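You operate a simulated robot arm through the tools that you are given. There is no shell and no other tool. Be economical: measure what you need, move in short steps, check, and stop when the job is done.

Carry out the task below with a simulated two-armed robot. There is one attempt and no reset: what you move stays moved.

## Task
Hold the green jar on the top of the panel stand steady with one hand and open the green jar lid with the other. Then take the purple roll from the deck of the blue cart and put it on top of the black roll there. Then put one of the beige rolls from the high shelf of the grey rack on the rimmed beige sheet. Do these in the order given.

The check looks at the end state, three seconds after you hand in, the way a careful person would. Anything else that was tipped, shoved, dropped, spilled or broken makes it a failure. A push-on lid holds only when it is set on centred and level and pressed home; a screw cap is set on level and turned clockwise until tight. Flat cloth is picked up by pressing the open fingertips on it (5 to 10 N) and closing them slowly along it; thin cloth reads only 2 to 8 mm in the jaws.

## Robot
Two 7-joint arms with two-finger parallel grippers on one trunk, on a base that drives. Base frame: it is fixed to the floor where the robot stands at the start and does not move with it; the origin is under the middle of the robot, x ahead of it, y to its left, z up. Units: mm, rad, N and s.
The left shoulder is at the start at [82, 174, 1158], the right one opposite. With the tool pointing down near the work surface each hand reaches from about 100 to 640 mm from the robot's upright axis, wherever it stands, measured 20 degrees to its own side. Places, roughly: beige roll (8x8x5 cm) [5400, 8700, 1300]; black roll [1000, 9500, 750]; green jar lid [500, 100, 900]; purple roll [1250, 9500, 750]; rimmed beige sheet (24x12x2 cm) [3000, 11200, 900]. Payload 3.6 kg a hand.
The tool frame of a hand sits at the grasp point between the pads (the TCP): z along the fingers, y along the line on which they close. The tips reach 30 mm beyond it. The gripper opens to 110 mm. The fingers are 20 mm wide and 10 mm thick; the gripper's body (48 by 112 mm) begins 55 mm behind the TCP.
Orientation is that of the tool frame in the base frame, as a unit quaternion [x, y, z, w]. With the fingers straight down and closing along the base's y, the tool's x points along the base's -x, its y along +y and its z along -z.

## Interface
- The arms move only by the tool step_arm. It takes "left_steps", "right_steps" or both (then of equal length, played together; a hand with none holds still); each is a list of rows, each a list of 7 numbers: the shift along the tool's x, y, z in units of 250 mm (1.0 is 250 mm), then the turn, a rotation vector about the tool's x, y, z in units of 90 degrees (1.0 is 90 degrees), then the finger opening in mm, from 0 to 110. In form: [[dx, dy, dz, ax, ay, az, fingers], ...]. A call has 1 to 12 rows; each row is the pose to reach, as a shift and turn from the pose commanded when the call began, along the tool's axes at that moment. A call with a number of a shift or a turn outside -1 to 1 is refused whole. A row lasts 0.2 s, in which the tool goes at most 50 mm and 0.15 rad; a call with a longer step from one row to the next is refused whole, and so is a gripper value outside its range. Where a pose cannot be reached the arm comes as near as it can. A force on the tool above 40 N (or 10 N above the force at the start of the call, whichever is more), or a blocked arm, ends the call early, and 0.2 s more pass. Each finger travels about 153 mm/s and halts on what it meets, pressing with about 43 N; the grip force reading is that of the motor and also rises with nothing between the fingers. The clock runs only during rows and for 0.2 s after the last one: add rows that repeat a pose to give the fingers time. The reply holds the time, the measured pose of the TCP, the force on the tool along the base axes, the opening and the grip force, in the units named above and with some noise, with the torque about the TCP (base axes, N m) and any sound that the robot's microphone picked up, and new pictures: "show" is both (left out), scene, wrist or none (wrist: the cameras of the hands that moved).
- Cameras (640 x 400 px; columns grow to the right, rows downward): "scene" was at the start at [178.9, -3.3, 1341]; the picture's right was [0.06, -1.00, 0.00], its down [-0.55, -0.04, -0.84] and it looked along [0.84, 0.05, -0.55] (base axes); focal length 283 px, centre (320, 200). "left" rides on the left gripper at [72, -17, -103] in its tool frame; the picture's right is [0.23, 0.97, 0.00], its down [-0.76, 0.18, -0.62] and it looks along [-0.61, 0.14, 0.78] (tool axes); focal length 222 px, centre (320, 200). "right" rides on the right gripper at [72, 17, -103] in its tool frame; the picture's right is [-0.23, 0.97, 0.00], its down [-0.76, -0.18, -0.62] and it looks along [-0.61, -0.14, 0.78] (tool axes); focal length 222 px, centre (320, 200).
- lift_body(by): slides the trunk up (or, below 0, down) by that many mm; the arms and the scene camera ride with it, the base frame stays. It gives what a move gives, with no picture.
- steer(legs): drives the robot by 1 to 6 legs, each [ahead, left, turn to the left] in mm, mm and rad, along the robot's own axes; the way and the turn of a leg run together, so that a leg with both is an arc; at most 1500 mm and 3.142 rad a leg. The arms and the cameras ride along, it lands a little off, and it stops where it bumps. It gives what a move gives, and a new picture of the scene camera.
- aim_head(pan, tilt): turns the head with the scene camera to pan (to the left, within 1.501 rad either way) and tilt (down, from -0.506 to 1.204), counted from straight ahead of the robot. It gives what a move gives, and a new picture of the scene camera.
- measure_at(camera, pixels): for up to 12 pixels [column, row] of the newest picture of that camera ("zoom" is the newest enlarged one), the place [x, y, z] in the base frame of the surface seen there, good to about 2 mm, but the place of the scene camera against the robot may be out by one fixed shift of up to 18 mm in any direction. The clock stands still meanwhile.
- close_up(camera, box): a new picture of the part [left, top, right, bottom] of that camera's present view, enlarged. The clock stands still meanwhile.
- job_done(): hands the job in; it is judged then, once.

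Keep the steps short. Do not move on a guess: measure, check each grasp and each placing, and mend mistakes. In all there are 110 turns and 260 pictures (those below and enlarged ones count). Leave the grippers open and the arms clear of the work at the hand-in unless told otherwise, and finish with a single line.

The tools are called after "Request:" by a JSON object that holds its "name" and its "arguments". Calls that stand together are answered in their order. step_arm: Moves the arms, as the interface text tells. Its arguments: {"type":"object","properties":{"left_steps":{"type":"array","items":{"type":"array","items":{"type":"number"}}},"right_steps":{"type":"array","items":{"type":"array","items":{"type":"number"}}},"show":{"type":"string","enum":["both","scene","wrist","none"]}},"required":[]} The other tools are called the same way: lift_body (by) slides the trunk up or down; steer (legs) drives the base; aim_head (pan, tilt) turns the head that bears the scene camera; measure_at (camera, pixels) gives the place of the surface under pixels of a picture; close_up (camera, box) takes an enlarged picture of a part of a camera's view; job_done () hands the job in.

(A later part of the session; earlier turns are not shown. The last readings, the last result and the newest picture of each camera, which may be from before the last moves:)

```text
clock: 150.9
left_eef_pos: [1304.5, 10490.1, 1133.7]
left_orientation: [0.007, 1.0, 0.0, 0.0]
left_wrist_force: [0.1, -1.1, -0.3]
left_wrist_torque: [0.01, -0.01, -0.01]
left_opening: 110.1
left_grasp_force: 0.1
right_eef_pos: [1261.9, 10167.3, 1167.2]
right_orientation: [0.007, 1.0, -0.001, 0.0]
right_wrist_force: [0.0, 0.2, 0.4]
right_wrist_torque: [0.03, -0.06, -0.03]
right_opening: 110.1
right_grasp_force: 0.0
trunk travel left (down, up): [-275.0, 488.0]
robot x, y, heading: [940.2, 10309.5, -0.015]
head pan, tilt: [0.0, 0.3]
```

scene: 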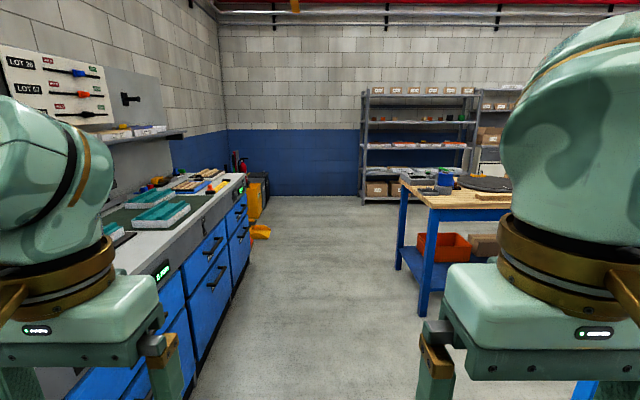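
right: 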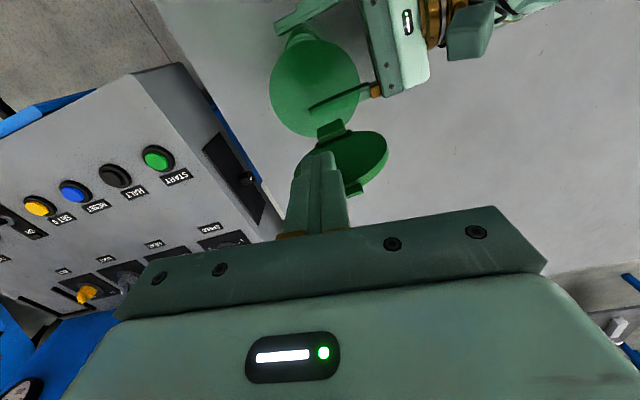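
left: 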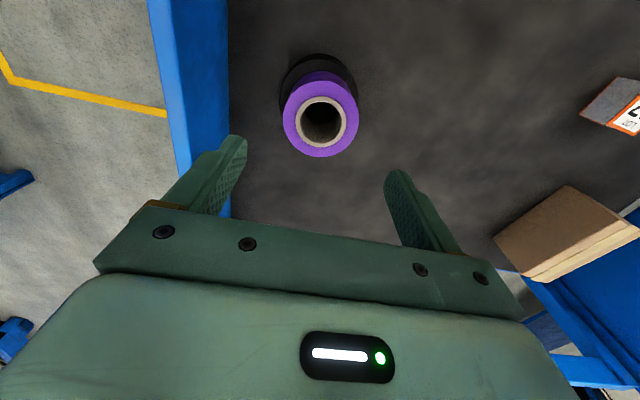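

I can see the bench, the rack and a wooden-top table. I'll measure distances and enlarge the rack and the bench top.

Request:
{"name": "measure_at", "arguments": {"camera": "scene", "pixels": [[365, 195], [365, 100], [475, 100], [420, 122], [420, 146], [410, 260], [425, 315], [245, 215], [250, 240], [200, 180], [258, 180], [195, 370]]}}

Request:
{"name": "close_up", "arguments": {"camera": "scene", "box": [350, 70, 530, 210]}}

Request:
{"name": "close_up", "arguments": {"camera": "scene", "box": [110, 150, 270, 250]}}

```text
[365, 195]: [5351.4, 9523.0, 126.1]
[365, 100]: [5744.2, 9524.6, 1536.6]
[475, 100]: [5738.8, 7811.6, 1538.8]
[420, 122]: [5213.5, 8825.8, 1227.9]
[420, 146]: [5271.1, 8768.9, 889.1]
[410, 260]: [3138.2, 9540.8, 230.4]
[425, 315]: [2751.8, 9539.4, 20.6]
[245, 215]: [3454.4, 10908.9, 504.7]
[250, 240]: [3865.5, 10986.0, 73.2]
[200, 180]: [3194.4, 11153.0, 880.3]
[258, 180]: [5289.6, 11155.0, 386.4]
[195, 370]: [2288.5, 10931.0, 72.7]
```

```text
2.86 times, centred on (440, 140) of scene
```

zoom: 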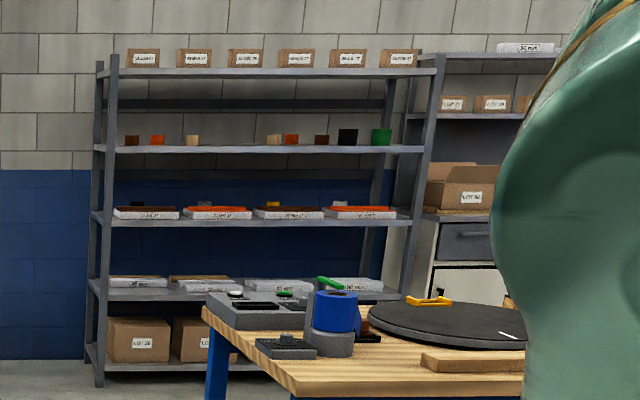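

```text
4.00 times, centred on (190, 200) of scene
```

zoom: 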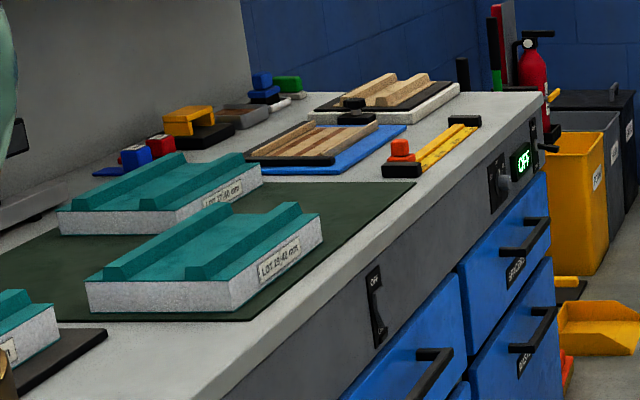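

The beige rolls seem to be on the second shelf from the top (z≈1230). Candidates for the sheet lie on the bench near (3000–3300,11150). I'll drive about 2 m east and look at the bench first.

Request:
{"name": "steer", "arguments": {"legs": [[1400, 0, 0.015], [660, -20, 0]]}}

Request:
{"name": "aim_head", "arguments": {"pan": 0.75, "tilt": 0.5}}

```text
clock: 160.9
left_eef_pos: [3318.5, 10476.9, 1134.4]
left_orientation: [-0.002, 1.0, 0.0, -0.001]
left_wrist_force: [-0.5, 0.1, -0.4]
left_wrist_torque: [0.02, 0.01, 0.01]
left_opening: 109.9
left_grasp_force: 0.1
right_eef_pos: [3282.4, 10153.3, 1165.2]
right_orientation: [-0.003, 1.0, -0.001, 0.0]
right_wrist_force: [0.7, -0.9, 0.6]
right_wrist_torque: [0.02, 0.02, 0.03]
right_opening: 109.9
right_grasp_force: 0.1
trunk travel left (down, up): [-275.0, 488.0]
robot x, y, heading: [2957.6, 10291.1, 0.001]
head pan, tilt: [0.0, 0.3]
```

scene: 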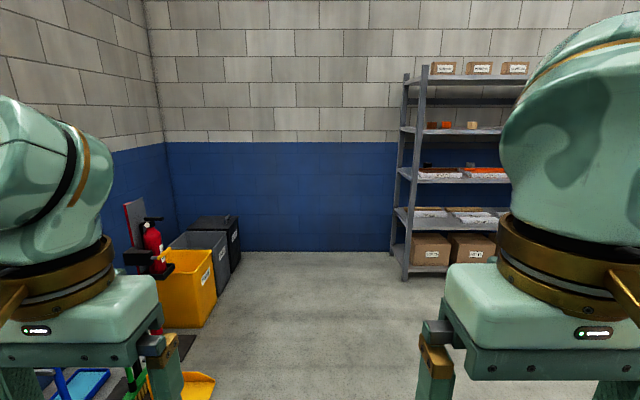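

```text
clock: 162.0
left_eef_pos: [3317.8, 10476.6, 1133.8]
left_orientation: [-0.002, 1.0, 0.0, 0.0]
left_wrist_force: [-0.2, 0.2, 0.4]
left_wrist_torque: [-0.01, -0.01, -0.02]
left_opening: 110.1
left_grasp_force: 0.0
right_eef_pos: [3282.4, 10154.6, 1166.5]
right_orientation: [-0.003, 1.0, 0.001, 0.0]
right_wrist_force: [0.2, 0.4, -0.1]
right_wrist_torque: [0.01, 0.02, -0.01]
right_opening: 109.9
right_grasp_force: 0.0
trunk travel left (down, up): [-275.0, 488.0]
robot x, y, heading: [2958.2, 10291.6, 0.006]
head pan, tilt: [0.75, 0.499]
```

scene: 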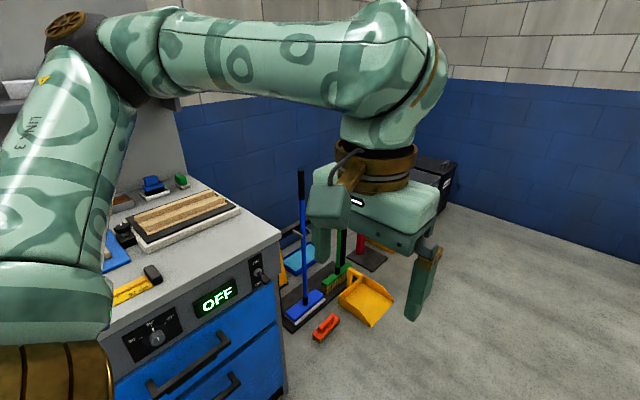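

Request:
{"name": "aim_head", "arguments": {"pan": 1.5, "tilt": 0.5}}

Request:
{"name": "close_up", "arguments": {"camera": "scene", "box": [130, 100, 420, 280]}}

```text
clock: 163.1
left_eef_pos: [3318.2, 10478.7, 1133.3]
left_orientation: [-0.002, 1.0, 0.0, 0.0]
left_wrist_force: [-0.2, 0.3, 0.2]
left_wrist_torque: [0.04, 0.02, -0.03]
left_opening: 110.0
left_grasp_force: 0.0
right_eef_pos: [3281.3, 10152.1, 1165.9]
right_orientation: [-0.003, 1.0, 0.0, 0.0]
right_wrist_force: [0.1, 0.2, 0.4]
right_wrist_torque: [0.05, 0.02, 0.0]
right_opening: 110.1
right_grasp_force: 0.1
trunk travel left (down, up): [-275.0, 488.0]
robot x, y, heading: [2959.9, 10287.1, 0.009]
head pan, tilt: [1.499, 0.499]
```

scene: 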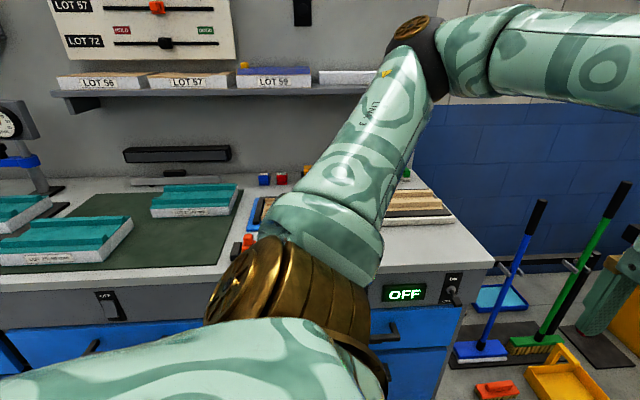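

```text
2.21 times, centred on (275, 190) of scene
```

zoom: 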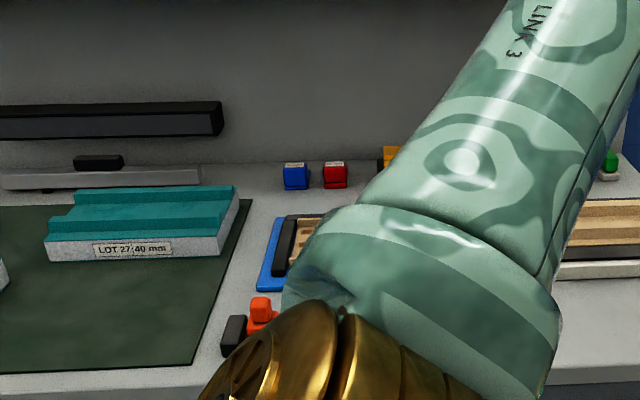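

The arm hides it, and I'll inspect when I face the bench later. Now I'll check the way to the rack by looking right.

Request:
{"name": "steer", "arguments": {"legs": [[1100, 0, 0]]}}

Request:
{"name": "aim_head", "arguments": {"pan": -0.35, "tilt": 0.3}}

Request:
{"name": "aim_head", "arguments": {"pan": -1.3, "tilt": 0.4}}

```text
clock: 168.7
left_eef_pos: [4414.9, 10470.5, 1133.3]
left_orientation: [0.005, 1.0, 0.0, -0.001]
left_wrist_force: [0.0, -0.4, -0.4]
left_wrist_torque: [0.05, 0.01, -0.02]
left_opening: 110.0
left_grasp_force: 0.1
right_eef_pos: [4374.6, 10146.5, 1167.3]
right_orientation: [0.005, 1.0, 0.0, 0.001]
right_wrist_force: [0.4, 0.4, -0.2]
right_wrist_torque: [0.02, -0.01, 0.0]
right_opening: 110.1
right_grasp_force: 0.0
trunk travel left (down, up): [-275.0, 488.0]
robot x, y, heading: [4053.0, 10289.7, -0.011]
head pan, tilt: [1.499, 0.499]
```

scene: 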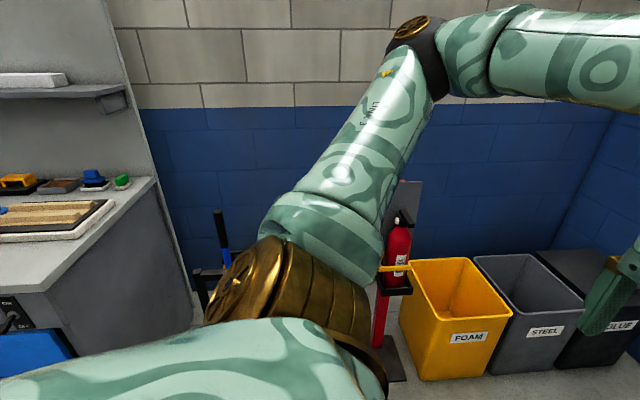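

```text
clock: 170.6
left_eef_pos: [4415.4, 10470.3, 1135.2]
left_orientation: [0.006, 1.0, 0.0, 0.001]
left_wrist_force: [0.0, -0.9, -0.2]
left_wrist_torque: [0.0, -0.01, 0.0]
left_opening: 109.9
left_grasp_force: 0.1
right_eef_pos: [4374.7, 10145.9, 1167.3]
right_orientation: [0.004, 1.0, 0.0, 0.0]
right_wrist_force: [-0.4, -0.4, -0.3]
right_wrist_torque: [0.01, 0.03, -0.01]
right_opening: 110.1
right_grasp_force: 0.0
trunk travel left (down, up): [-275.0, 488.0]
robot x, y, heading: [4056.9, 10288.3, -0.009]
head pan, tilt: [-0.351, 0.3]
```

scene: 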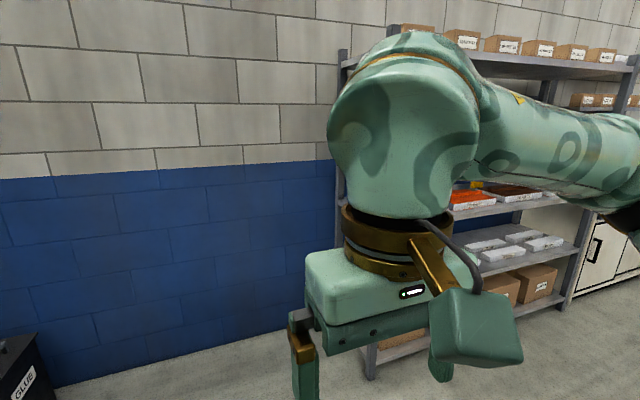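

```text
clock: 171.8
left_eef_pos: [4415.2, 10469.9, 1134.1]
left_orientation: [0.005, 1.0, 0.001, 0.0]
left_wrist_force: [-0.2, 0.6, 0.5]
left_wrist_torque: [-0.04, 0.01, -0.01]
left_opening: 109.9
left_grasp_force: 0.0
right_eef_pos: [4375.3, 10145.2, 1167.0]
right_orientation: [0.005, 1.0, 0.0, -0.001]
right_wrist_force: [-0.4, 0.2, 0.7]
right_wrist_torque: [-0.01, -0.02, -0.02]
right_opening: 110.1
right_grasp_force: 0.2
trunk travel left (down, up): [-275.0, 488.0]
robot x, y, heading: [4052.5, 10283.5, -0.012]
head pan, tilt: [-1.3, 0.4]
```

scene: 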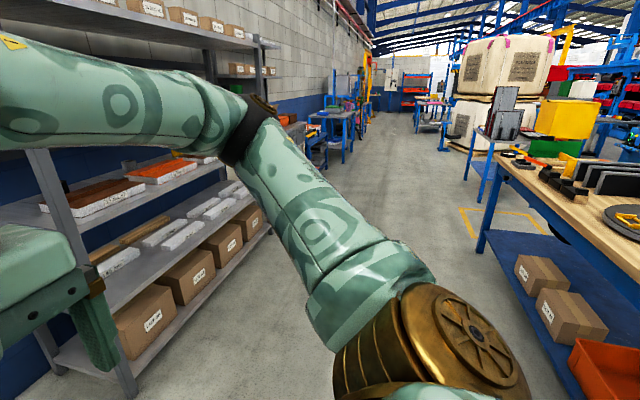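

The lane in front of the rack is clear. I'll measure its sides and slide right (south) toward y≈8750.

Request:
{"name": "measure_at", "arguments": {"camera": "scene", "pixels": [[480, 245], [510, 170], [560, 360], [130, 385], [270, 230], [460, 210], [640, 240]]}}

Request:
{"name": "steer", "arguments": {"legs": [[150, -1500, 0.012]]}}

Request:
{"name": "aim_head", "arguments": {"pan": 0.0, "tilt": 0.2}}

```text
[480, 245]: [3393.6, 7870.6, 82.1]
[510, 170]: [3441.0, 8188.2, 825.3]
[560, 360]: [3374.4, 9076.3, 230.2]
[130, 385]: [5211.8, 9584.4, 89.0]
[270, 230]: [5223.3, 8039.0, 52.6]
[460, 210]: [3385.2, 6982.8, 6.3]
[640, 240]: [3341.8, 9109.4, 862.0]
```

```text
refused: leg 1 is longer than a leg can be; nothing moved
```

```text
clock: 173.3
left_eef_pos: [4415.5, 10469.6, 1134.3]
left_orientation: [0.005, 1.0, 0.0, 0.0]
left_wrist_force: [0.5, 0.2, 0.4]
left_wrist_torque: [0.01, 0.0, 0.01]
left_opening: 110.1
left_grasp_force: 0.0
right_eef_pos: [4375.2, 10145.5, 1166.6]
right_orientation: [0.005, 1.0, -0.001, 0.0]
right_wrist_force: [0.9, -0.3, 0.1]
right_wrist_torque: [0.02, -0.02, 0.03]
right_opening: 109.9
right_grasp_force: 0.1
trunk travel left (down, up): [-275.0, 488.0]
robot x, y, heading: [4051.2, 10289.2, -0.012]
head pan, tilt: [0.0, 0.201]
```

scene: 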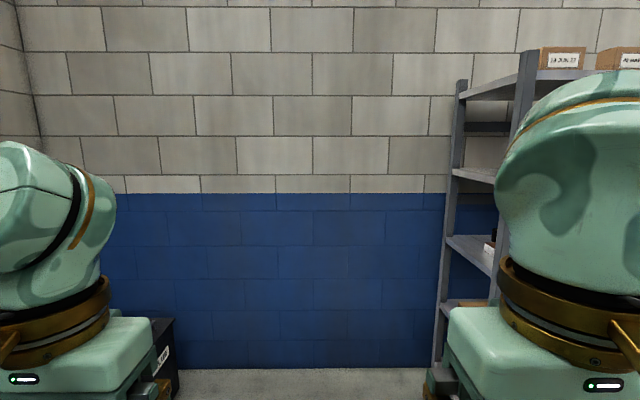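

The lane is x 3440–5210. I'll slide in two legs.

Request:
{"name": "steer", "arguments": {"legs": [[100, -750, 0.012], [100, -750, 0]]}}

Request:
{"name": "close_up", "arguments": {"camera": "scene", "box": [100, 60, 540, 300]}}

```text
clock: 181.1
left_eef_pos: [4608.8, 8970.7, 1134.9]
left_orientation: [-0.002, 1.0, -0.001, 0.0]
left_wrist_force: [-0.1, 0.0, 0.5]
left_wrist_torque: [0.05, -0.01, 0.0]
left_opening: 110.1
left_grasp_force: 0.0
right_eef_pos: [4571.0, 8645.7, 1166.7]
right_orientation: [-0.001, 1.0, 0.0, 0.0]
right_wrist_force: [0.7, 0.0, 0.9]
right_wrist_torque: [0.0, 0.0, 0.03]
right_opening: 110.1
right_grasp_force: 0.2
trunk travel left (down, up): [-275.0, 488.0]
robot x, y, heading: [4248.2, 8786.1, 0.002]
head pan, tilt: [0.0, 0.201]
```

scene: 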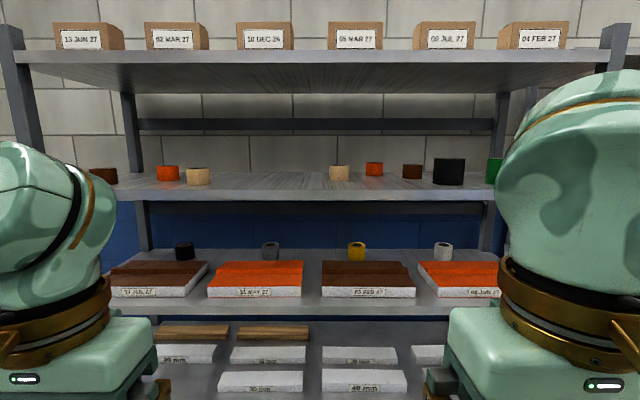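

```text
1.45 times, centred on (320, 180) of scene
```

zoom: 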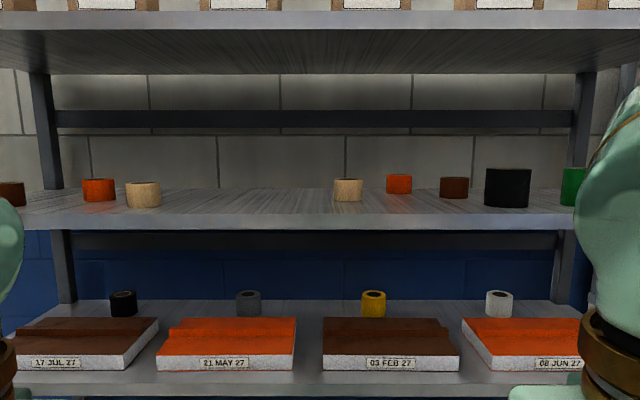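

Request:
{"name": "measure_at", "arguments": {"camera": "scene", "pixels": [[198, 177], [198, 184], [340, 173], [330, 172], [349, 172], [340, 166], [168, 172], [320, 192], [320, 55], [374, 168], [250, 182], [198, 168]]}}

```text
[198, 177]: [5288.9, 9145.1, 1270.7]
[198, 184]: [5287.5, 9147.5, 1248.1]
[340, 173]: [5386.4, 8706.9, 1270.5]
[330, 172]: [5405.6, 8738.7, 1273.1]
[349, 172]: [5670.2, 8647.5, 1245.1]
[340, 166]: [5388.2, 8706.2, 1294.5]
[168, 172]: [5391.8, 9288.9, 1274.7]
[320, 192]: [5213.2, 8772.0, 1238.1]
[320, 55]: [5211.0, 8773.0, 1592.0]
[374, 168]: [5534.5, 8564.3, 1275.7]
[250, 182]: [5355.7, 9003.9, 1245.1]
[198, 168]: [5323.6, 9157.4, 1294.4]
```

Shelf top is z≈1245, and the nearer beige roll is around (5328,9150), close to the shelf edge with free space around it. I'll pick it with the left hand pitched 45°, keeping clear of the shelf above. First I'll raise the trunk 300 mm and drive closer.

Request:
{"name": "lift_body", "arguments": {"by": 300}}

Request:
{"name": "steer", "arguments": {"legs": [[0, 190, 0], [520, 0, 0]]}}

Request:
{"name": "aim_head", "arguments": {"pan": 0.3, "tilt": 0.65}}

```text
clock: 184.1
left_eef_pos: [4609.0, 8970.8, 1434.3]
left_orientation: [-0.001, 1.0, 0.0, -0.001]
left_wrist_force: [0.3, 0.6, -0.1]
left_wrist_torque: [-0.02, -0.01, 0.0]
left_opening: 110.1
left_grasp_force: 0.0
right_eef_pos: [4571.8, 8645.9, 1467.2]
right_orientation: [-0.002, 1.0, 0.0, 0.0]
right_wrist_force: [-0.1, 0.2, -0.1]
right_wrist_torque: [0.04, -0.01, 0.02]
right_opening: 109.7
right_grasp_force: 0.1
trunk travel left (down, up): [-575.0, 188.0]
robot x, y, heading: [4246.9, 8787.6, 0.003]
head pan, tilt: [0.0, 0.201]
```

```text
clock: 188.2
left_eef_pos: [5114.7, 9161.3, 1435.2]
left_orientation: [-0.002, 1.0, 0.0, 0.0]
left_wrist_force: [0.8, 0.6, 0.0]
left_wrist_torque: [0.0, -0.01, -0.04]
left_opening: 109.9
left_grasp_force: 0.1
right_eef_pos: [5078.7, 8837.4, 1466.7]
right_orientation: [-0.003, 1.0, 0.0, 0.0]
right_wrist_force: [0.2, 0.1, 0.0]
right_wrist_torque: [0.01, -0.02, 0.01]
right_opening: 109.9
right_grasp_force: 0.0
trunk travel left (down, up): [-575.0, 188.0]
robot x, y, heading: [4757.0, 8972.1, 0.003]
head pan, tilt: [0.0, 0.201]
```

scene: 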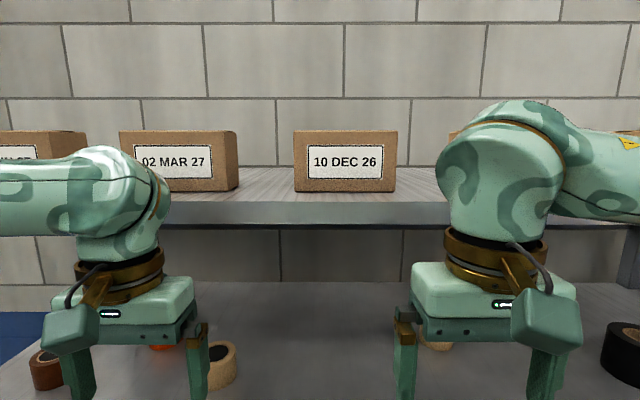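

```text
clock: 189.1
left_eef_pos: [5115.5, 9160.6, 1433.9]
left_orientation: [-0.002, 1.0, 0.0, 0.0]
left_wrist_force: [0.2, -0.2, 0.3]
left_wrist_torque: [0.01, 0.01, -0.03]
left_opening: 109.9
left_grasp_force: 0.0
right_eef_pos: [5079.4, 8837.5, 1467.1]
right_orientation: [-0.003, 1.0, 0.001, 0.0]
right_wrist_force: [-0.1, -0.1, 0.2]
right_wrist_torque: [0.01, -0.02, 0.0]
right_opening: 110.2
right_grasp_force: 0.0
trunk travel left (down, up): [-575.0, 188.0]
robot x, y, heading: [4758.1, 8973.6, 0.009]
head pan, tilt: [0.3, 0.649]
```

scene: 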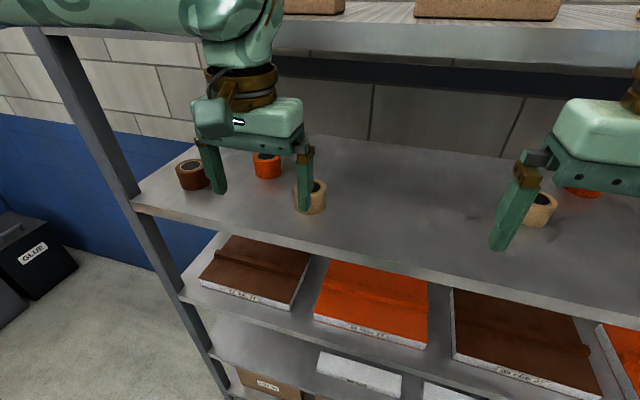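

I'll pitch the left hand 45° forward in place (tips swing toward the shelf, still outside it) and look with its camera.

Request:
{"name": "step_arm", "arguments": {"left_steps": [[0, 0, 0, 0, -0.09, 0, 110], [0, 0, 0, 0, -0.18, 0, 110], [0, 0, 0, 0, -0.27, 0, 110], [0, 0, 0, 0, -0.36, 0, 110], [0, 0, 0, 0, -0.44, 0, 110], [0, 0, 0, 0, -0.5, 0, 110], [0, 0, 0, 0, -0.5, 0, 110]], "show": "both"}}

```text
clock: 190.7
left_eef_pos: [5122.3, 9158.0, 1437.3]
left_orientation: [-0.003, 0.924, 0.001, 0.382]
left_wrist_force: [0.7, -0.9, -0.6]
left_wrist_torque: [0.0, 0.0, 0.0]
left_opening: 110.4
left_grasp_force: 0.0
left hand out of reach, approached as far as the arm can: row 6, 7
right_eef_pos: [5078.7, 8836.2, 1466.6]
right_orientation: [-0.002, 1.0, 0.0, 0.0]
right_wrist_force: [0.3, -0.1, -0.1]
right_wrist_torque: [0.01, -0.02, 0.0]
right_opening: 109.7
right_grasp_force: 0.0
trunk travel left (down, up): [-575.0, 188.0]
robot x, y, heading: [4751.9, 8973.7, 0.006]
head pan, tilt: [0.3, 0.649]
```

scene: 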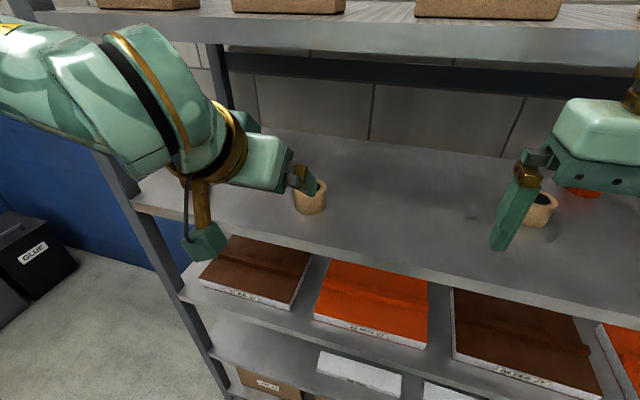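
left: 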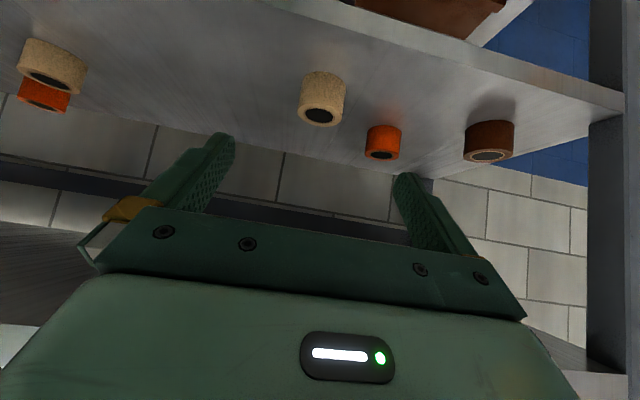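

Request:
{"name": "close_up", "arguments": {"camera": "left", "box": [280, 50, 420, 170]}}

Request:
{"name": "measure_at", "arguments": {"camera": "left", "pixels": [[323, 80], [304, 90], [342, 93], [321, 100], [307, 108], [334, 112], [302, 82], [345, 85], [323, 73], [318, 125], [368, 135], [270, 90]]}}

```text
3.33 times, centred on (350, 110) of left
```

zoom: 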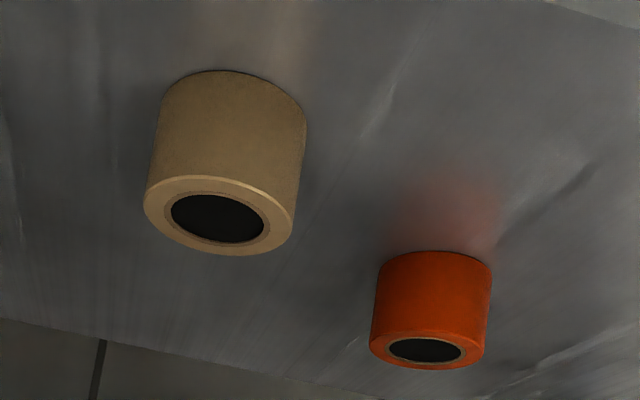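

```text
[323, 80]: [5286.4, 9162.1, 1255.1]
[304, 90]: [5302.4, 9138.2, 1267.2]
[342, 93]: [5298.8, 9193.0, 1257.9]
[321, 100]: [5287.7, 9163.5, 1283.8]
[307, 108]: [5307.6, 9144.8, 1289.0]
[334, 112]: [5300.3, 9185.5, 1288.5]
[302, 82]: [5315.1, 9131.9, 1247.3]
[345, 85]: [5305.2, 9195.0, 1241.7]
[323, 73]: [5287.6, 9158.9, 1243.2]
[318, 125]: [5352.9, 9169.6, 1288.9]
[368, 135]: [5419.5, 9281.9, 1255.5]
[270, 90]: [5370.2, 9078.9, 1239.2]
```

Request:
{"name": "measure_at", "arguments": {"camera": "zoom", "pixels": [[150, 205], [288, 225], [205, 180], [230, 250], [165, 185], [275, 240], [275, 195], [170, 235]]}}

```text
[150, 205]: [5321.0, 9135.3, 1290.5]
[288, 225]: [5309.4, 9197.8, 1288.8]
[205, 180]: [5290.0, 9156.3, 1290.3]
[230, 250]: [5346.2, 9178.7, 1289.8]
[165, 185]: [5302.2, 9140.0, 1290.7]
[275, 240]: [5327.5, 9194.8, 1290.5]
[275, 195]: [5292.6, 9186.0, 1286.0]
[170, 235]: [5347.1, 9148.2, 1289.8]
```

Roll centre is (5318,9167), Ø≈66, top 1290, shelf 1240. I'll move to a standoff 120 mm back along the fingers.

Request:
{"name": "step_arm", "arguments": {"left_steps": [[-0.05, 0.02, 0.15, 0, 0, 0, 104], [-0.096, 0.036, 0.3, 0, 0, 0, 104], [-0.096, 0.036, 0.45, 0, 0, 0, 104], [-0.096, 0.036, 0.532, 0, 0, 0, 104], [-0.096, 0.036, 0.532, 0, 0, 0, 104]], "show": "both"}}

```text
clock: 191.9
left_eef_pos: [5230.0, 9167.3, 1360.3]
left_orientation: [-0.002, 0.924, 0.001, 0.382]
left_wrist_force: [0.8, 0.0, 0.7]
left_wrist_torque: [0.02, 0.0, -0.03]
left_opening: 104.0
left_grasp_force: 0.1
right_eef_pos: [5078.9, 8835.9, 1466.8]
right_orientation: [-0.002, 1.0, 0.001, -0.001]
right_wrist_force: [0.3, 0.1, 0.4]
right_wrist_torque: [0.02, 0.0, -0.01]
right_opening: 109.9
right_grasp_force: 0.1
trunk travel left (down, up): [-575.0, 188.0]
robot x, y, heading: [4759.1, 8976.4, 0.006]
head pan, tilt: [0.3, 0.649]
```

scene: 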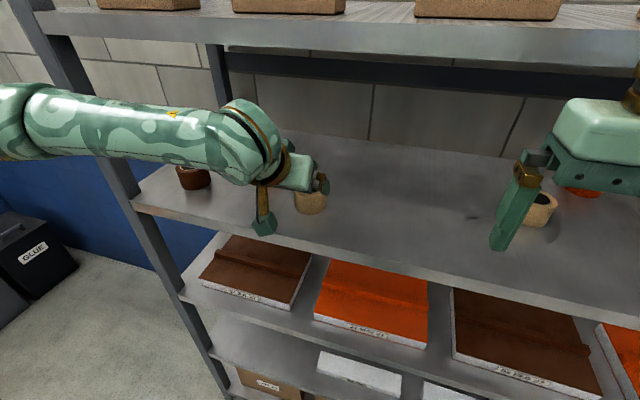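
left: 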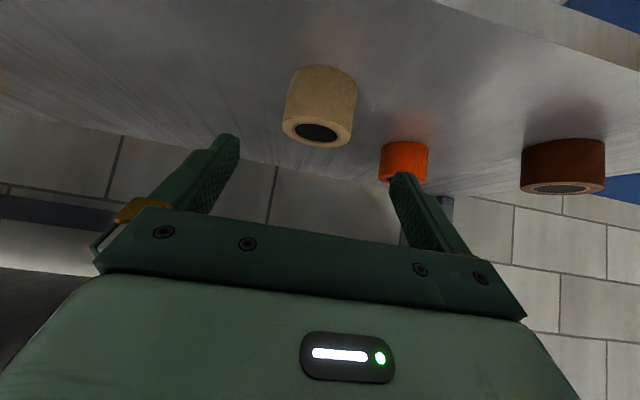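

I'll check clearance of the forearm to the rack's upright before going in.

Request:
{"name": "measure_at", "arguments": {"camera": "scene", "pixels": [[10, 130], [40, 110], [110, 110], [200, 120], [250, 110], [70, 100], [140, 20], [300, 175], [265, 225]]}}

Request:
{"name": "measure_at", "arguments": {"camera": "left", "pixels": [[287, 115], [352, 125], [315, 112], [318, 146]]}}

```text
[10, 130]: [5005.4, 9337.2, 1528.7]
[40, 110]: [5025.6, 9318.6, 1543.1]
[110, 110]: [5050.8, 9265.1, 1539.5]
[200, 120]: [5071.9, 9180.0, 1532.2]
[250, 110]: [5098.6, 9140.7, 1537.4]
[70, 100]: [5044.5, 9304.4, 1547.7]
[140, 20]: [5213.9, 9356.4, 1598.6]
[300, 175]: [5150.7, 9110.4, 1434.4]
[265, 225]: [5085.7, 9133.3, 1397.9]
```

```text
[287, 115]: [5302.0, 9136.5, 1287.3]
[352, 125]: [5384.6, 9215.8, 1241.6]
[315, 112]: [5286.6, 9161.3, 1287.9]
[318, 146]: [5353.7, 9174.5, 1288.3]
```

Clear. I'll advance 122 mm along the fingers to straddle the roll.

Request:
{"name": "step_arm", "arguments": {"left_steps": [[-0.008, 0, 0.15, 0, 0, 0, 104], [-0.008, 0, 0.28, 0, 0, 0, 104], [-0.008, 0, 0.38, 0, 0, 0, 104], [-0.008, 0, 0.45, 0, 0, 0, 104], [-0.008, 0, 0.49, 0, 0, 0, 104], [-0.008, 0, 0.49, 0, 0, 0, 104]], "show": "both"}}

```text
clock: 193.3
left_eef_pos: [5320.3, 9167.8, 1274.3]
left_orientation: [-0.001, 0.924, 0.0, 0.382]
left_wrist_force: [-0.9, 0.3, 0.5]
left_wrist_torque: [0.01, 0.0, -0.01]
left_opening: 104.2
left_grasp_force: 0.0
right_eef_pos: [5078.5, 8836.8, 1466.8]
right_orientation: [-0.002, 1.0, 0.0, 0.001]
right_wrist_force: [-0.3, 1.0, 0.3]
right_wrist_torque: [0.04, 0.0, -0.01]
right_opening: 109.7
right_grasp_force: 0.1
trunk travel left (down, up): [-575.0, 188.0]
robot x, y, heading: [4755.2, 8973.8, 0.003]
head pan, tilt: [0.3, 0.649]
```

scene: 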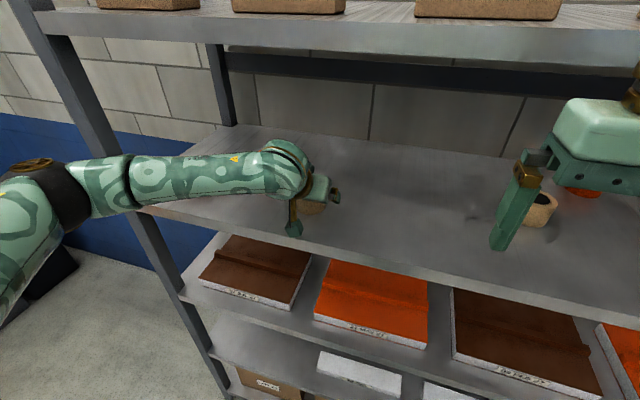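
left: 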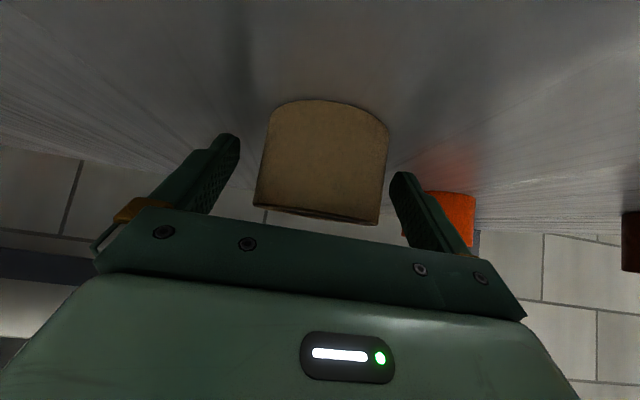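

The roll is between the pads. I'll close, then lift 25 mm.

Request:
{"name": "step_arm", "arguments": {"left_steps": [[0, 0, 0, 0, 0, 0, 85], [0, 0, 0, 0, 0, 0, 75], [0, 0, 0, 0, 0, 0, 66], [0, 0, 0, 0, 0, 0, 58], [0, 0, 0, 0, 0, 0, 50], [0, 0, 0, 0, 0, 0, 50], [-0.03, 0, -0.03, 0, 0, 0, 50], [-0.07, 0, -0.07, 0, 0, 0, 50], [-0.07, 0, -0.07, 0, 0, 0, 50]], "show": "both"}}

```text
clock: 195.3
left_eef_pos: [5322.1, 9167.8, 1299.2]
left_orientation: [-0.002, 0.924, 0.001, 0.383]
left_wrist_force: [-0.1, -0.3, -1.0]
left_wrist_torque: [0.01, 0.0, -0.02]
left_opening: 68.6
left_grasp_force: 42.7
right_eef_pos: [5078.5, 8837.4, 1465.4]
right_orientation: [-0.002, 1.0, 0.001, 0.0]
right_wrist_force: [-0.4, -0.1, 0.0]
right_wrist_torque: [0.0, 0.01, 0.03]
right_opening: 110.1
right_grasp_force: 0.0
trunk travel left (down, up): [-575.0, 188.0]
robot x, y, heading: [4752.5, 8974.5, 0.006]
head pan, tilt: [0.3, 0.649]
```

scene: 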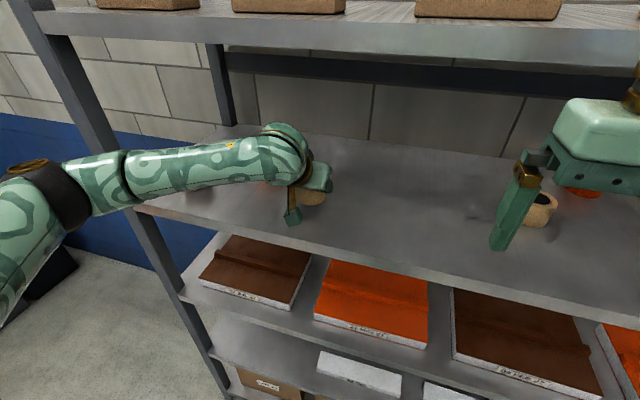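
left: 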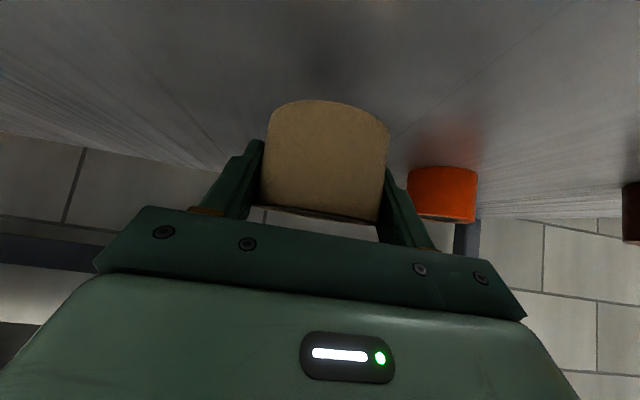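

Held (68.6 mm, 43 N), clear of the shelf. I'll drive straight back 500 mm to leave the rack.

Request:
{"name": "steer", "arguments": {"legs": [[-500, 0, 0]]}}

```text
clock: 198.2
left_eef_pos: [4823.1, 9160.9, 1298.8]
left_orientation: [0.004, 0.924, -0.001, 0.383]
left_wrist_force: [-0.7, -0.3, -1.0]
left_wrist_torque: [-0.01, -0.01, 0.02]
left_opening: 68.7
left_grasp_force: 43.0
right_eef_pos: [4576.4, 8834.1, 1466.4]
right_orientation: [0.004, 1.0, 0.001, 0.0]
right_wrist_force: [-0.2, -0.2, 0.0]
right_wrist_torque: [-0.01, 0.01, 0.0]
right_opening: 110.3
right_grasp_force: 0.0
trunk travel left (down, up): [-575.0, 188.0]
robot x, y, heading: [4250.5, 8973.3, -0.009]
head pan, tilt: [0.3, 0.649]
```

scene: 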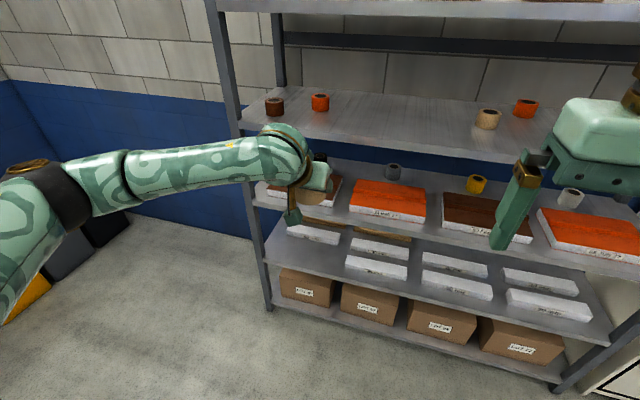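

The roll is out. I'll drive: left 1.23 m, back 1.25 m, then turn left to face the bench.

Request:
{"name": "steer", "arguments": {"legs": [[0, 1230, 0.009], [-1200, 0, 0], [0, 0, 1.571]]}}

Request:
{"name": "aim_head", "arguments": {"pan": 0.0, "tilt": 0.75}}

```text
clock: 214.0
left_eef_pos: [2876.8, 10790.8, 1298.5]
left_orientation: [-0.649, 0.657, 0.269, 0.272]
left_wrist_force: [-0.2, 0.7, -0.3]
left_wrist_torque: [0.03, -0.02, 0.01]
left_opening: 68.3
left_grasp_force: 43.1
right_eef_pos: [3204.4, 10543.0, 1465.6]
right_orientation: [-0.704, 0.71, 0.0, 0.0]
right_wrist_force: [0.6, 0.2, -0.2]
right_wrist_torque: [-0.02, -0.02, -0.02]
right_opening: 110.1
right_grasp_force: 0.0
trunk travel left (down, up): [-575.0, 188.0]
robot x, y, heading: [3066.4, 10221.4, 1.558]
head pan, tilt: [0.3, 0.649]
```

scene: 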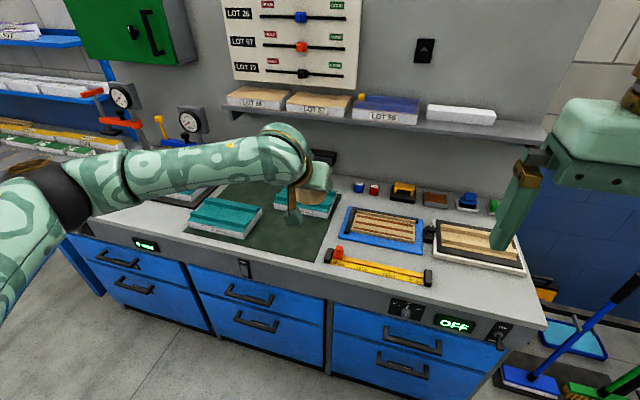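

```text
clock: 214.8
left_eef_pos: [2876.4, 10790.4, 1299.0]
left_orientation: [-0.65, 0.656, 0.27, 0.272]
left_wrist_force: [-0.6, 0.2, -0.4]
left_wrist_torque: [0.02, -0.04, 0.02]
left_opening: 68.5
left_grasp_force: 43.1
right_eef_pos: [3204.5, 10543.9, 1466.7]
right_orientation: [-0.704, 0.711, 0.0, 0.0]
right_wrist_force: [-0.1, -0.3, -1.0]
right_wrist_torque: [0.02, 0.0, 0.03]
right_opening: 110.3
right_grasp_force: 0.1
trunk travel left (down, up): [-575.0, 188.0]
robot x, y, heading: [3062.3, 10222.5, 1.561]
head pan, tilt: [0.0, 0.75]
```

scene: 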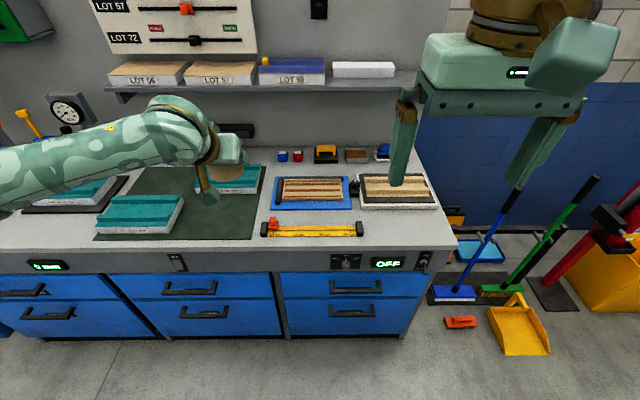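

Two candidates: one on a blue mat (312,192), one on a white block (395,190). I'll enlarge and measure.

Request:
{"name": "close_up", "arguments": {"camera": "scene", "box": [250, 140, 450, 250]}}

Request:
{"name": "measure_at", "arguments": {"camera": "zoom", "pixels": [[85, 120], [310, 125], [75, 205], [320, 200], [200, 155], [200, 135], [350, 115], [585, 120], [470, 150], [600, 200], [200, 195], [470, 130]]}}

```text
3.20 times, centred on (350, 195) of scene
```

zoom: 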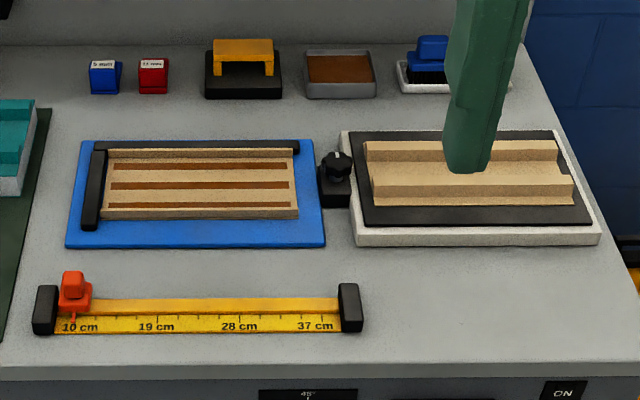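

```text
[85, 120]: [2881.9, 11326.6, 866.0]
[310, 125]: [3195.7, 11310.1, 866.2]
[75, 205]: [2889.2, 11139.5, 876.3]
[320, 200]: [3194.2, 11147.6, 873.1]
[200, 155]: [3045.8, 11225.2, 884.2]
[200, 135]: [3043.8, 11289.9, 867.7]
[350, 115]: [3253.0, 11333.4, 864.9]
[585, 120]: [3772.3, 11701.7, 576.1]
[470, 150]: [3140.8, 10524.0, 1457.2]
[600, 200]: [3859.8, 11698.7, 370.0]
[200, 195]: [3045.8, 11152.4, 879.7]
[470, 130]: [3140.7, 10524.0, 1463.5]
```

The one at (3045,11197) matches the stated place and size. I'll check its relief more closely and compare with the other one.

Request:
{"name": "close_up", "arguments": {"camera": "scene", "box": [270, 170, 360, 220]}}

Request:
{"name": "measure_at", "arguments": {"camera": "zoom", "pixels": [[300, 60], [300, 72], [300, 85], [300, 105], [300, 125], [300, 145], [300, 165], [300, 185], [300, 205], [300, 225], [110, 180], [540, 180]]}}

```text
7.11 times, centred on (315, 195) of scene
```

zoom: 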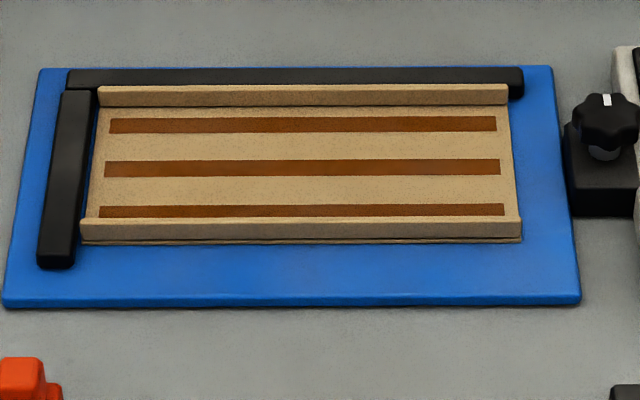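

```text
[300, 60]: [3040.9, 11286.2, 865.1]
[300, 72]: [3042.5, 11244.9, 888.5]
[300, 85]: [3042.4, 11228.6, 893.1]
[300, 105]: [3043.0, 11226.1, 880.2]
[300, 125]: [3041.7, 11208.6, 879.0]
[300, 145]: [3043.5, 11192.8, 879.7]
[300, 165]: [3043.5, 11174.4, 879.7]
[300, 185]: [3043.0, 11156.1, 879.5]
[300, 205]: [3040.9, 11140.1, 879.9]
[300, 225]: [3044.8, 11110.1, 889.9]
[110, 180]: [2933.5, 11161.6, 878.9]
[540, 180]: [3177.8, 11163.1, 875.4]
```

Yes: the floor of the sheet is z≈879.5 with rims of z≈893 along y≈11110 and 11230. The roll (Ø66) fits between them. I'll lower the trunk 250 mm and drive so the sheet lies ahead-left.

Request:
{"name": "lift_body", "arguments": {"by": -230}}

Request:
{"name": "steer", "arguments": {"legs": [[0, -173, 0.01], [270, 0, 0]]}}

Request:
{"name": "aim_head", "arguments": {"pan": 0.2, "tilt": 0.75}}

```text
clock: 217.2
left_eef_pos: [2876.4, 10789.6, 1070.6]
left_orientation: [-0.65, 0.657, 0.269, 0.271]
left_wrist_force: [0.1, -0.4, -0.6]
left_wrist_torque: [-0.01, 0.0, -0.01]
left_opening: 68.4
left_grasp_force: 43.1
right_eef_pos: [3203.8, 10542.7, 1236.9]
right_orientation: [-0.704, 0.71, 0.001, 0.0]
right_wrist_force: [-0.1, 0.1, 0.1]
right_wrist_torque: [0.04, 0.01, -0.01]
right_opening: 110.0
right_grasp_force: 0.0
trunk travel left (down, up): [-345.0, 418.0]
robot x, y, heading: [3065.3, 10221.9, 1.559]
head pan, tilt: [0.0, 0.75]
```

```text
clock: 220.2
left_eef_pos: [3046.5, 11058.9, 1067.4]
left_orientation: [-0.652, 0.655, 0.269, 0.271]
left_wrist_force: [0.1, 1.1, -1.1]
left_wrist_torque: [-0.01, 0.01, -0.04]
left_opening: 68.3
left_grasp_force: 42.8
right_eef_pos: [3374.8, 10814.0, 1236.4]
right_orientation: [-0.706, 0.708, 0.001, 0.0]
right_wrist_force: [-0.2, 0.1, -0.1]
right_wrist_torque: [-0.01, 0.04, 0.0]
right_opening: 110.0
right_grasp_force: 0.1
trunk travel left (down, up): [-345.0, 418.0]
robot x, y, heading: [3239.5, 10494.9, 1.566]
head pan, tilt: [0.0, 0.75]
```

scene: 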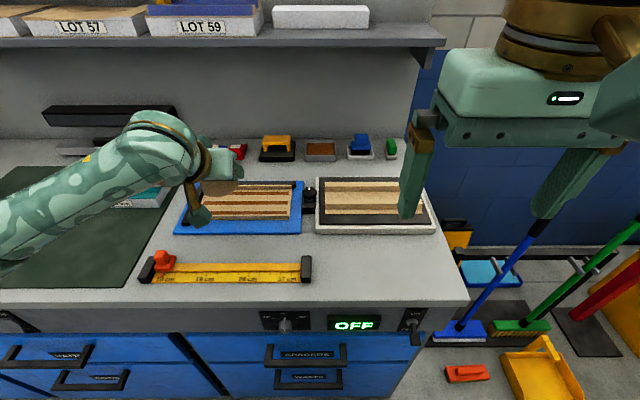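

```text
clock: 220.9
left_eef_pos: [3046.6, 11058.4, 1070.2]
left_orientation: [-0.652, 0.655, 0.27, 0.271]
left_wrist_force: [0.3, -0.2, 0.2]
left_wrist_torque: [0.0, -0.03, -0.01]
left_opening: 68.3
left_grasp_force: 43.5
right_eef_pos: [3376.9, 10812.5, 1236.0]
right_orientation: [-0.706, 0.708, 0.0, 0.0]
right_wrist_force: [-0.6, 0.6, -0.9]
right_wrist_torque: [-0.01, 0.0, 0.01]
right_opening: 109.7
right_grasp_force: 0.0
trunk travel left (down, up): [-345.0, 418.0]
robot x, y, heading: [3236.3, 10487.0, 1.565]
head pan, tilt: [0.201, 0.75]
```

scene: 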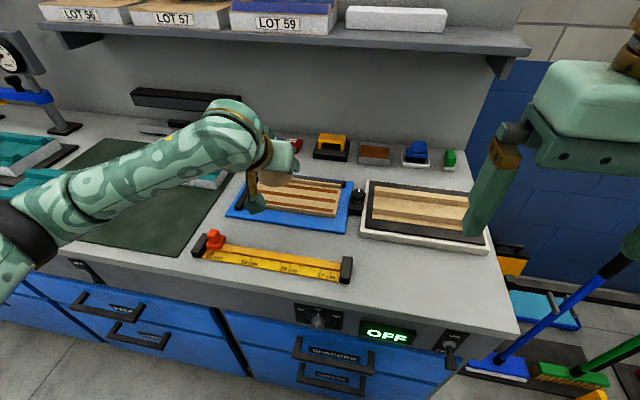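

I'll look through the left camera to refine the sheet's place.

Request:
{"name": "close_up", "arguments": {"camera": "left", "box": [0, 0, 640, 400]}}

Request:
{"name": "close_up", "arguments": {"camera": "right", "box": [0, 0, 640, 400]}}

```text
1.00 times, centred on (320, 200) of left (not enlarged: the box is as wide or as high as the picture)
```

zoom: 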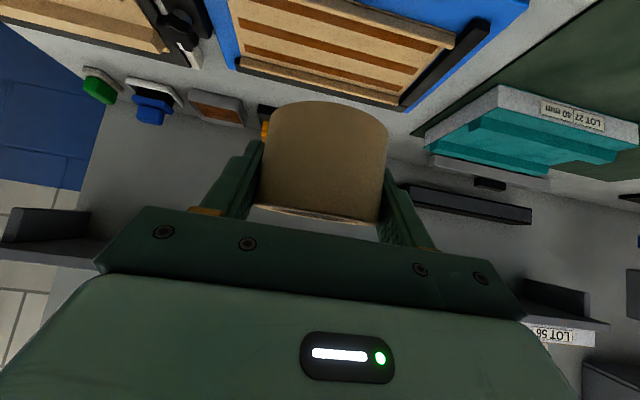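

```text
1.00 times, centred on (320, 200) of right (not enlarged: the box is as wide or as high as the picture)
```

zoom: 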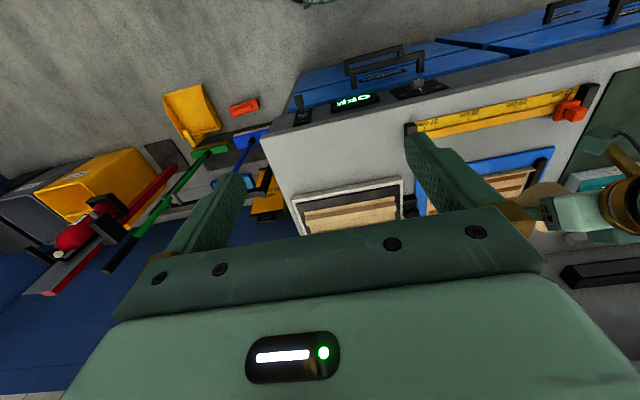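

Request:
{"name": "measure_at", "arguments": {"camera": "left", "pixels": [[240, 15], [440, 55], [345, 32], [330, 5], [340, 50], [320, 75], [245, 62], [395, 100], [300, 65], [300, 72], [340, 58]]}}

Request:
{"name": "measure_at", "arguments": {"camera": "right", "pixels": [[510, 185], [480, 110], [570, 110], [520, 170], [410, 128]]}}

```text
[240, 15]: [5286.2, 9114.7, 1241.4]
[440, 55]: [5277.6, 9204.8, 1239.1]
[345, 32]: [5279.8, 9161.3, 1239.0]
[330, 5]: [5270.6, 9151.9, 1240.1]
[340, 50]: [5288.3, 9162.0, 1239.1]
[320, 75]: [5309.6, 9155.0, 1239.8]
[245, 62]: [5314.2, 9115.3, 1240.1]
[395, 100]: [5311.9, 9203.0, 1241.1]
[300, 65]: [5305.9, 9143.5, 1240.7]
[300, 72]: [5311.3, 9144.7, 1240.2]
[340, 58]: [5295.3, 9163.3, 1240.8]
```

```text
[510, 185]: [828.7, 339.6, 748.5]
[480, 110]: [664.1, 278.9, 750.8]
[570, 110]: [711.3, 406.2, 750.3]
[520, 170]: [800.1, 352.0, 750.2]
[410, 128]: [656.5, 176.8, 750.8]
```

The measure needs a fresh picture, so I'll do a hold step with the left arm.

Request:
{"name": "step_arm", "arguments": {"left_steps": [[0, 0, 0, 0, 0, 0, 50]], "show": "wrist"}}

Request:
{"name": "measure_at", "arguments": {"camera": "left", "pixels": [[236, 15], [450, 45], [345, 32], [330, 5], [240, 64], [405, 108], [300, 66], [320, 80], [340, 56], [300, 40], [410, 95], [230, 40]]}}

Request:
{"name": "close_up", "arguments": {"camera": "left", "box": [200, 0, 500, 120]}}

```text
clock: 221.3
left_eef_pos: [3046.6, 11058.4, 1069.8]
left_orientation: [-0.651, 0.655, 0.27, 0.272]
left_wrist_force: [-0.1, -0.4, -0.4]
left_wrist_torque: [-0.03, -0.02, 0.0]
left_opening: 68.6
left_grasp_force: 42.5
right_eef_pos: [3375.6, 10812.7, 1237.1]
right_orientation: [-0.706, 0.708, -0.001, 0.0]
right_wrist_force: [0.3, 0.5, 0.2]
right_wrist_torque: [-0.03, -0.04, -0.02]
right_opening: 110.1
right_grasp_force: 0.0
trunk travel left (down, up): [-345.0, 418.0]
robot x, y, heading: [3237.5, 10487.6, 1.573]
head pan, tilt: [0.201, 0.75]
```

left: 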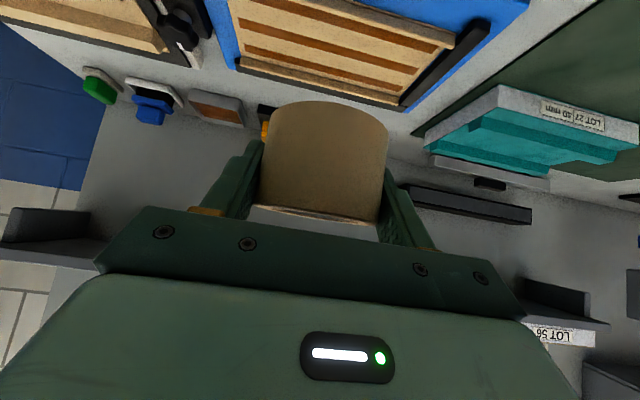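

```text
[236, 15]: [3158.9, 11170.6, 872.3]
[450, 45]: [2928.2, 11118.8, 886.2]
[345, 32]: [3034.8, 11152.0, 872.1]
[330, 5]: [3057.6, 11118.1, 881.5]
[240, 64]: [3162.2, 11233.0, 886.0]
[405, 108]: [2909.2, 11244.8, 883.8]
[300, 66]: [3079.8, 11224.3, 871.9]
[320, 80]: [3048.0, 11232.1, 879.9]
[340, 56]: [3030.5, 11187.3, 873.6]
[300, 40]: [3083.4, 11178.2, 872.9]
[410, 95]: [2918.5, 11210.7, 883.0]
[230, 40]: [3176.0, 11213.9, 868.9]
```

```text
2.13 times, centred on (350, 60) of left
```

zoom: 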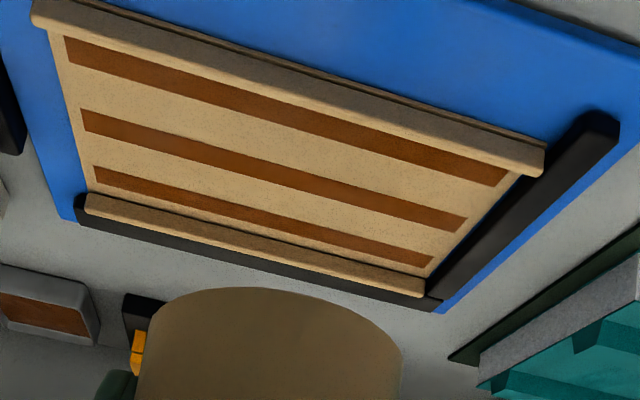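

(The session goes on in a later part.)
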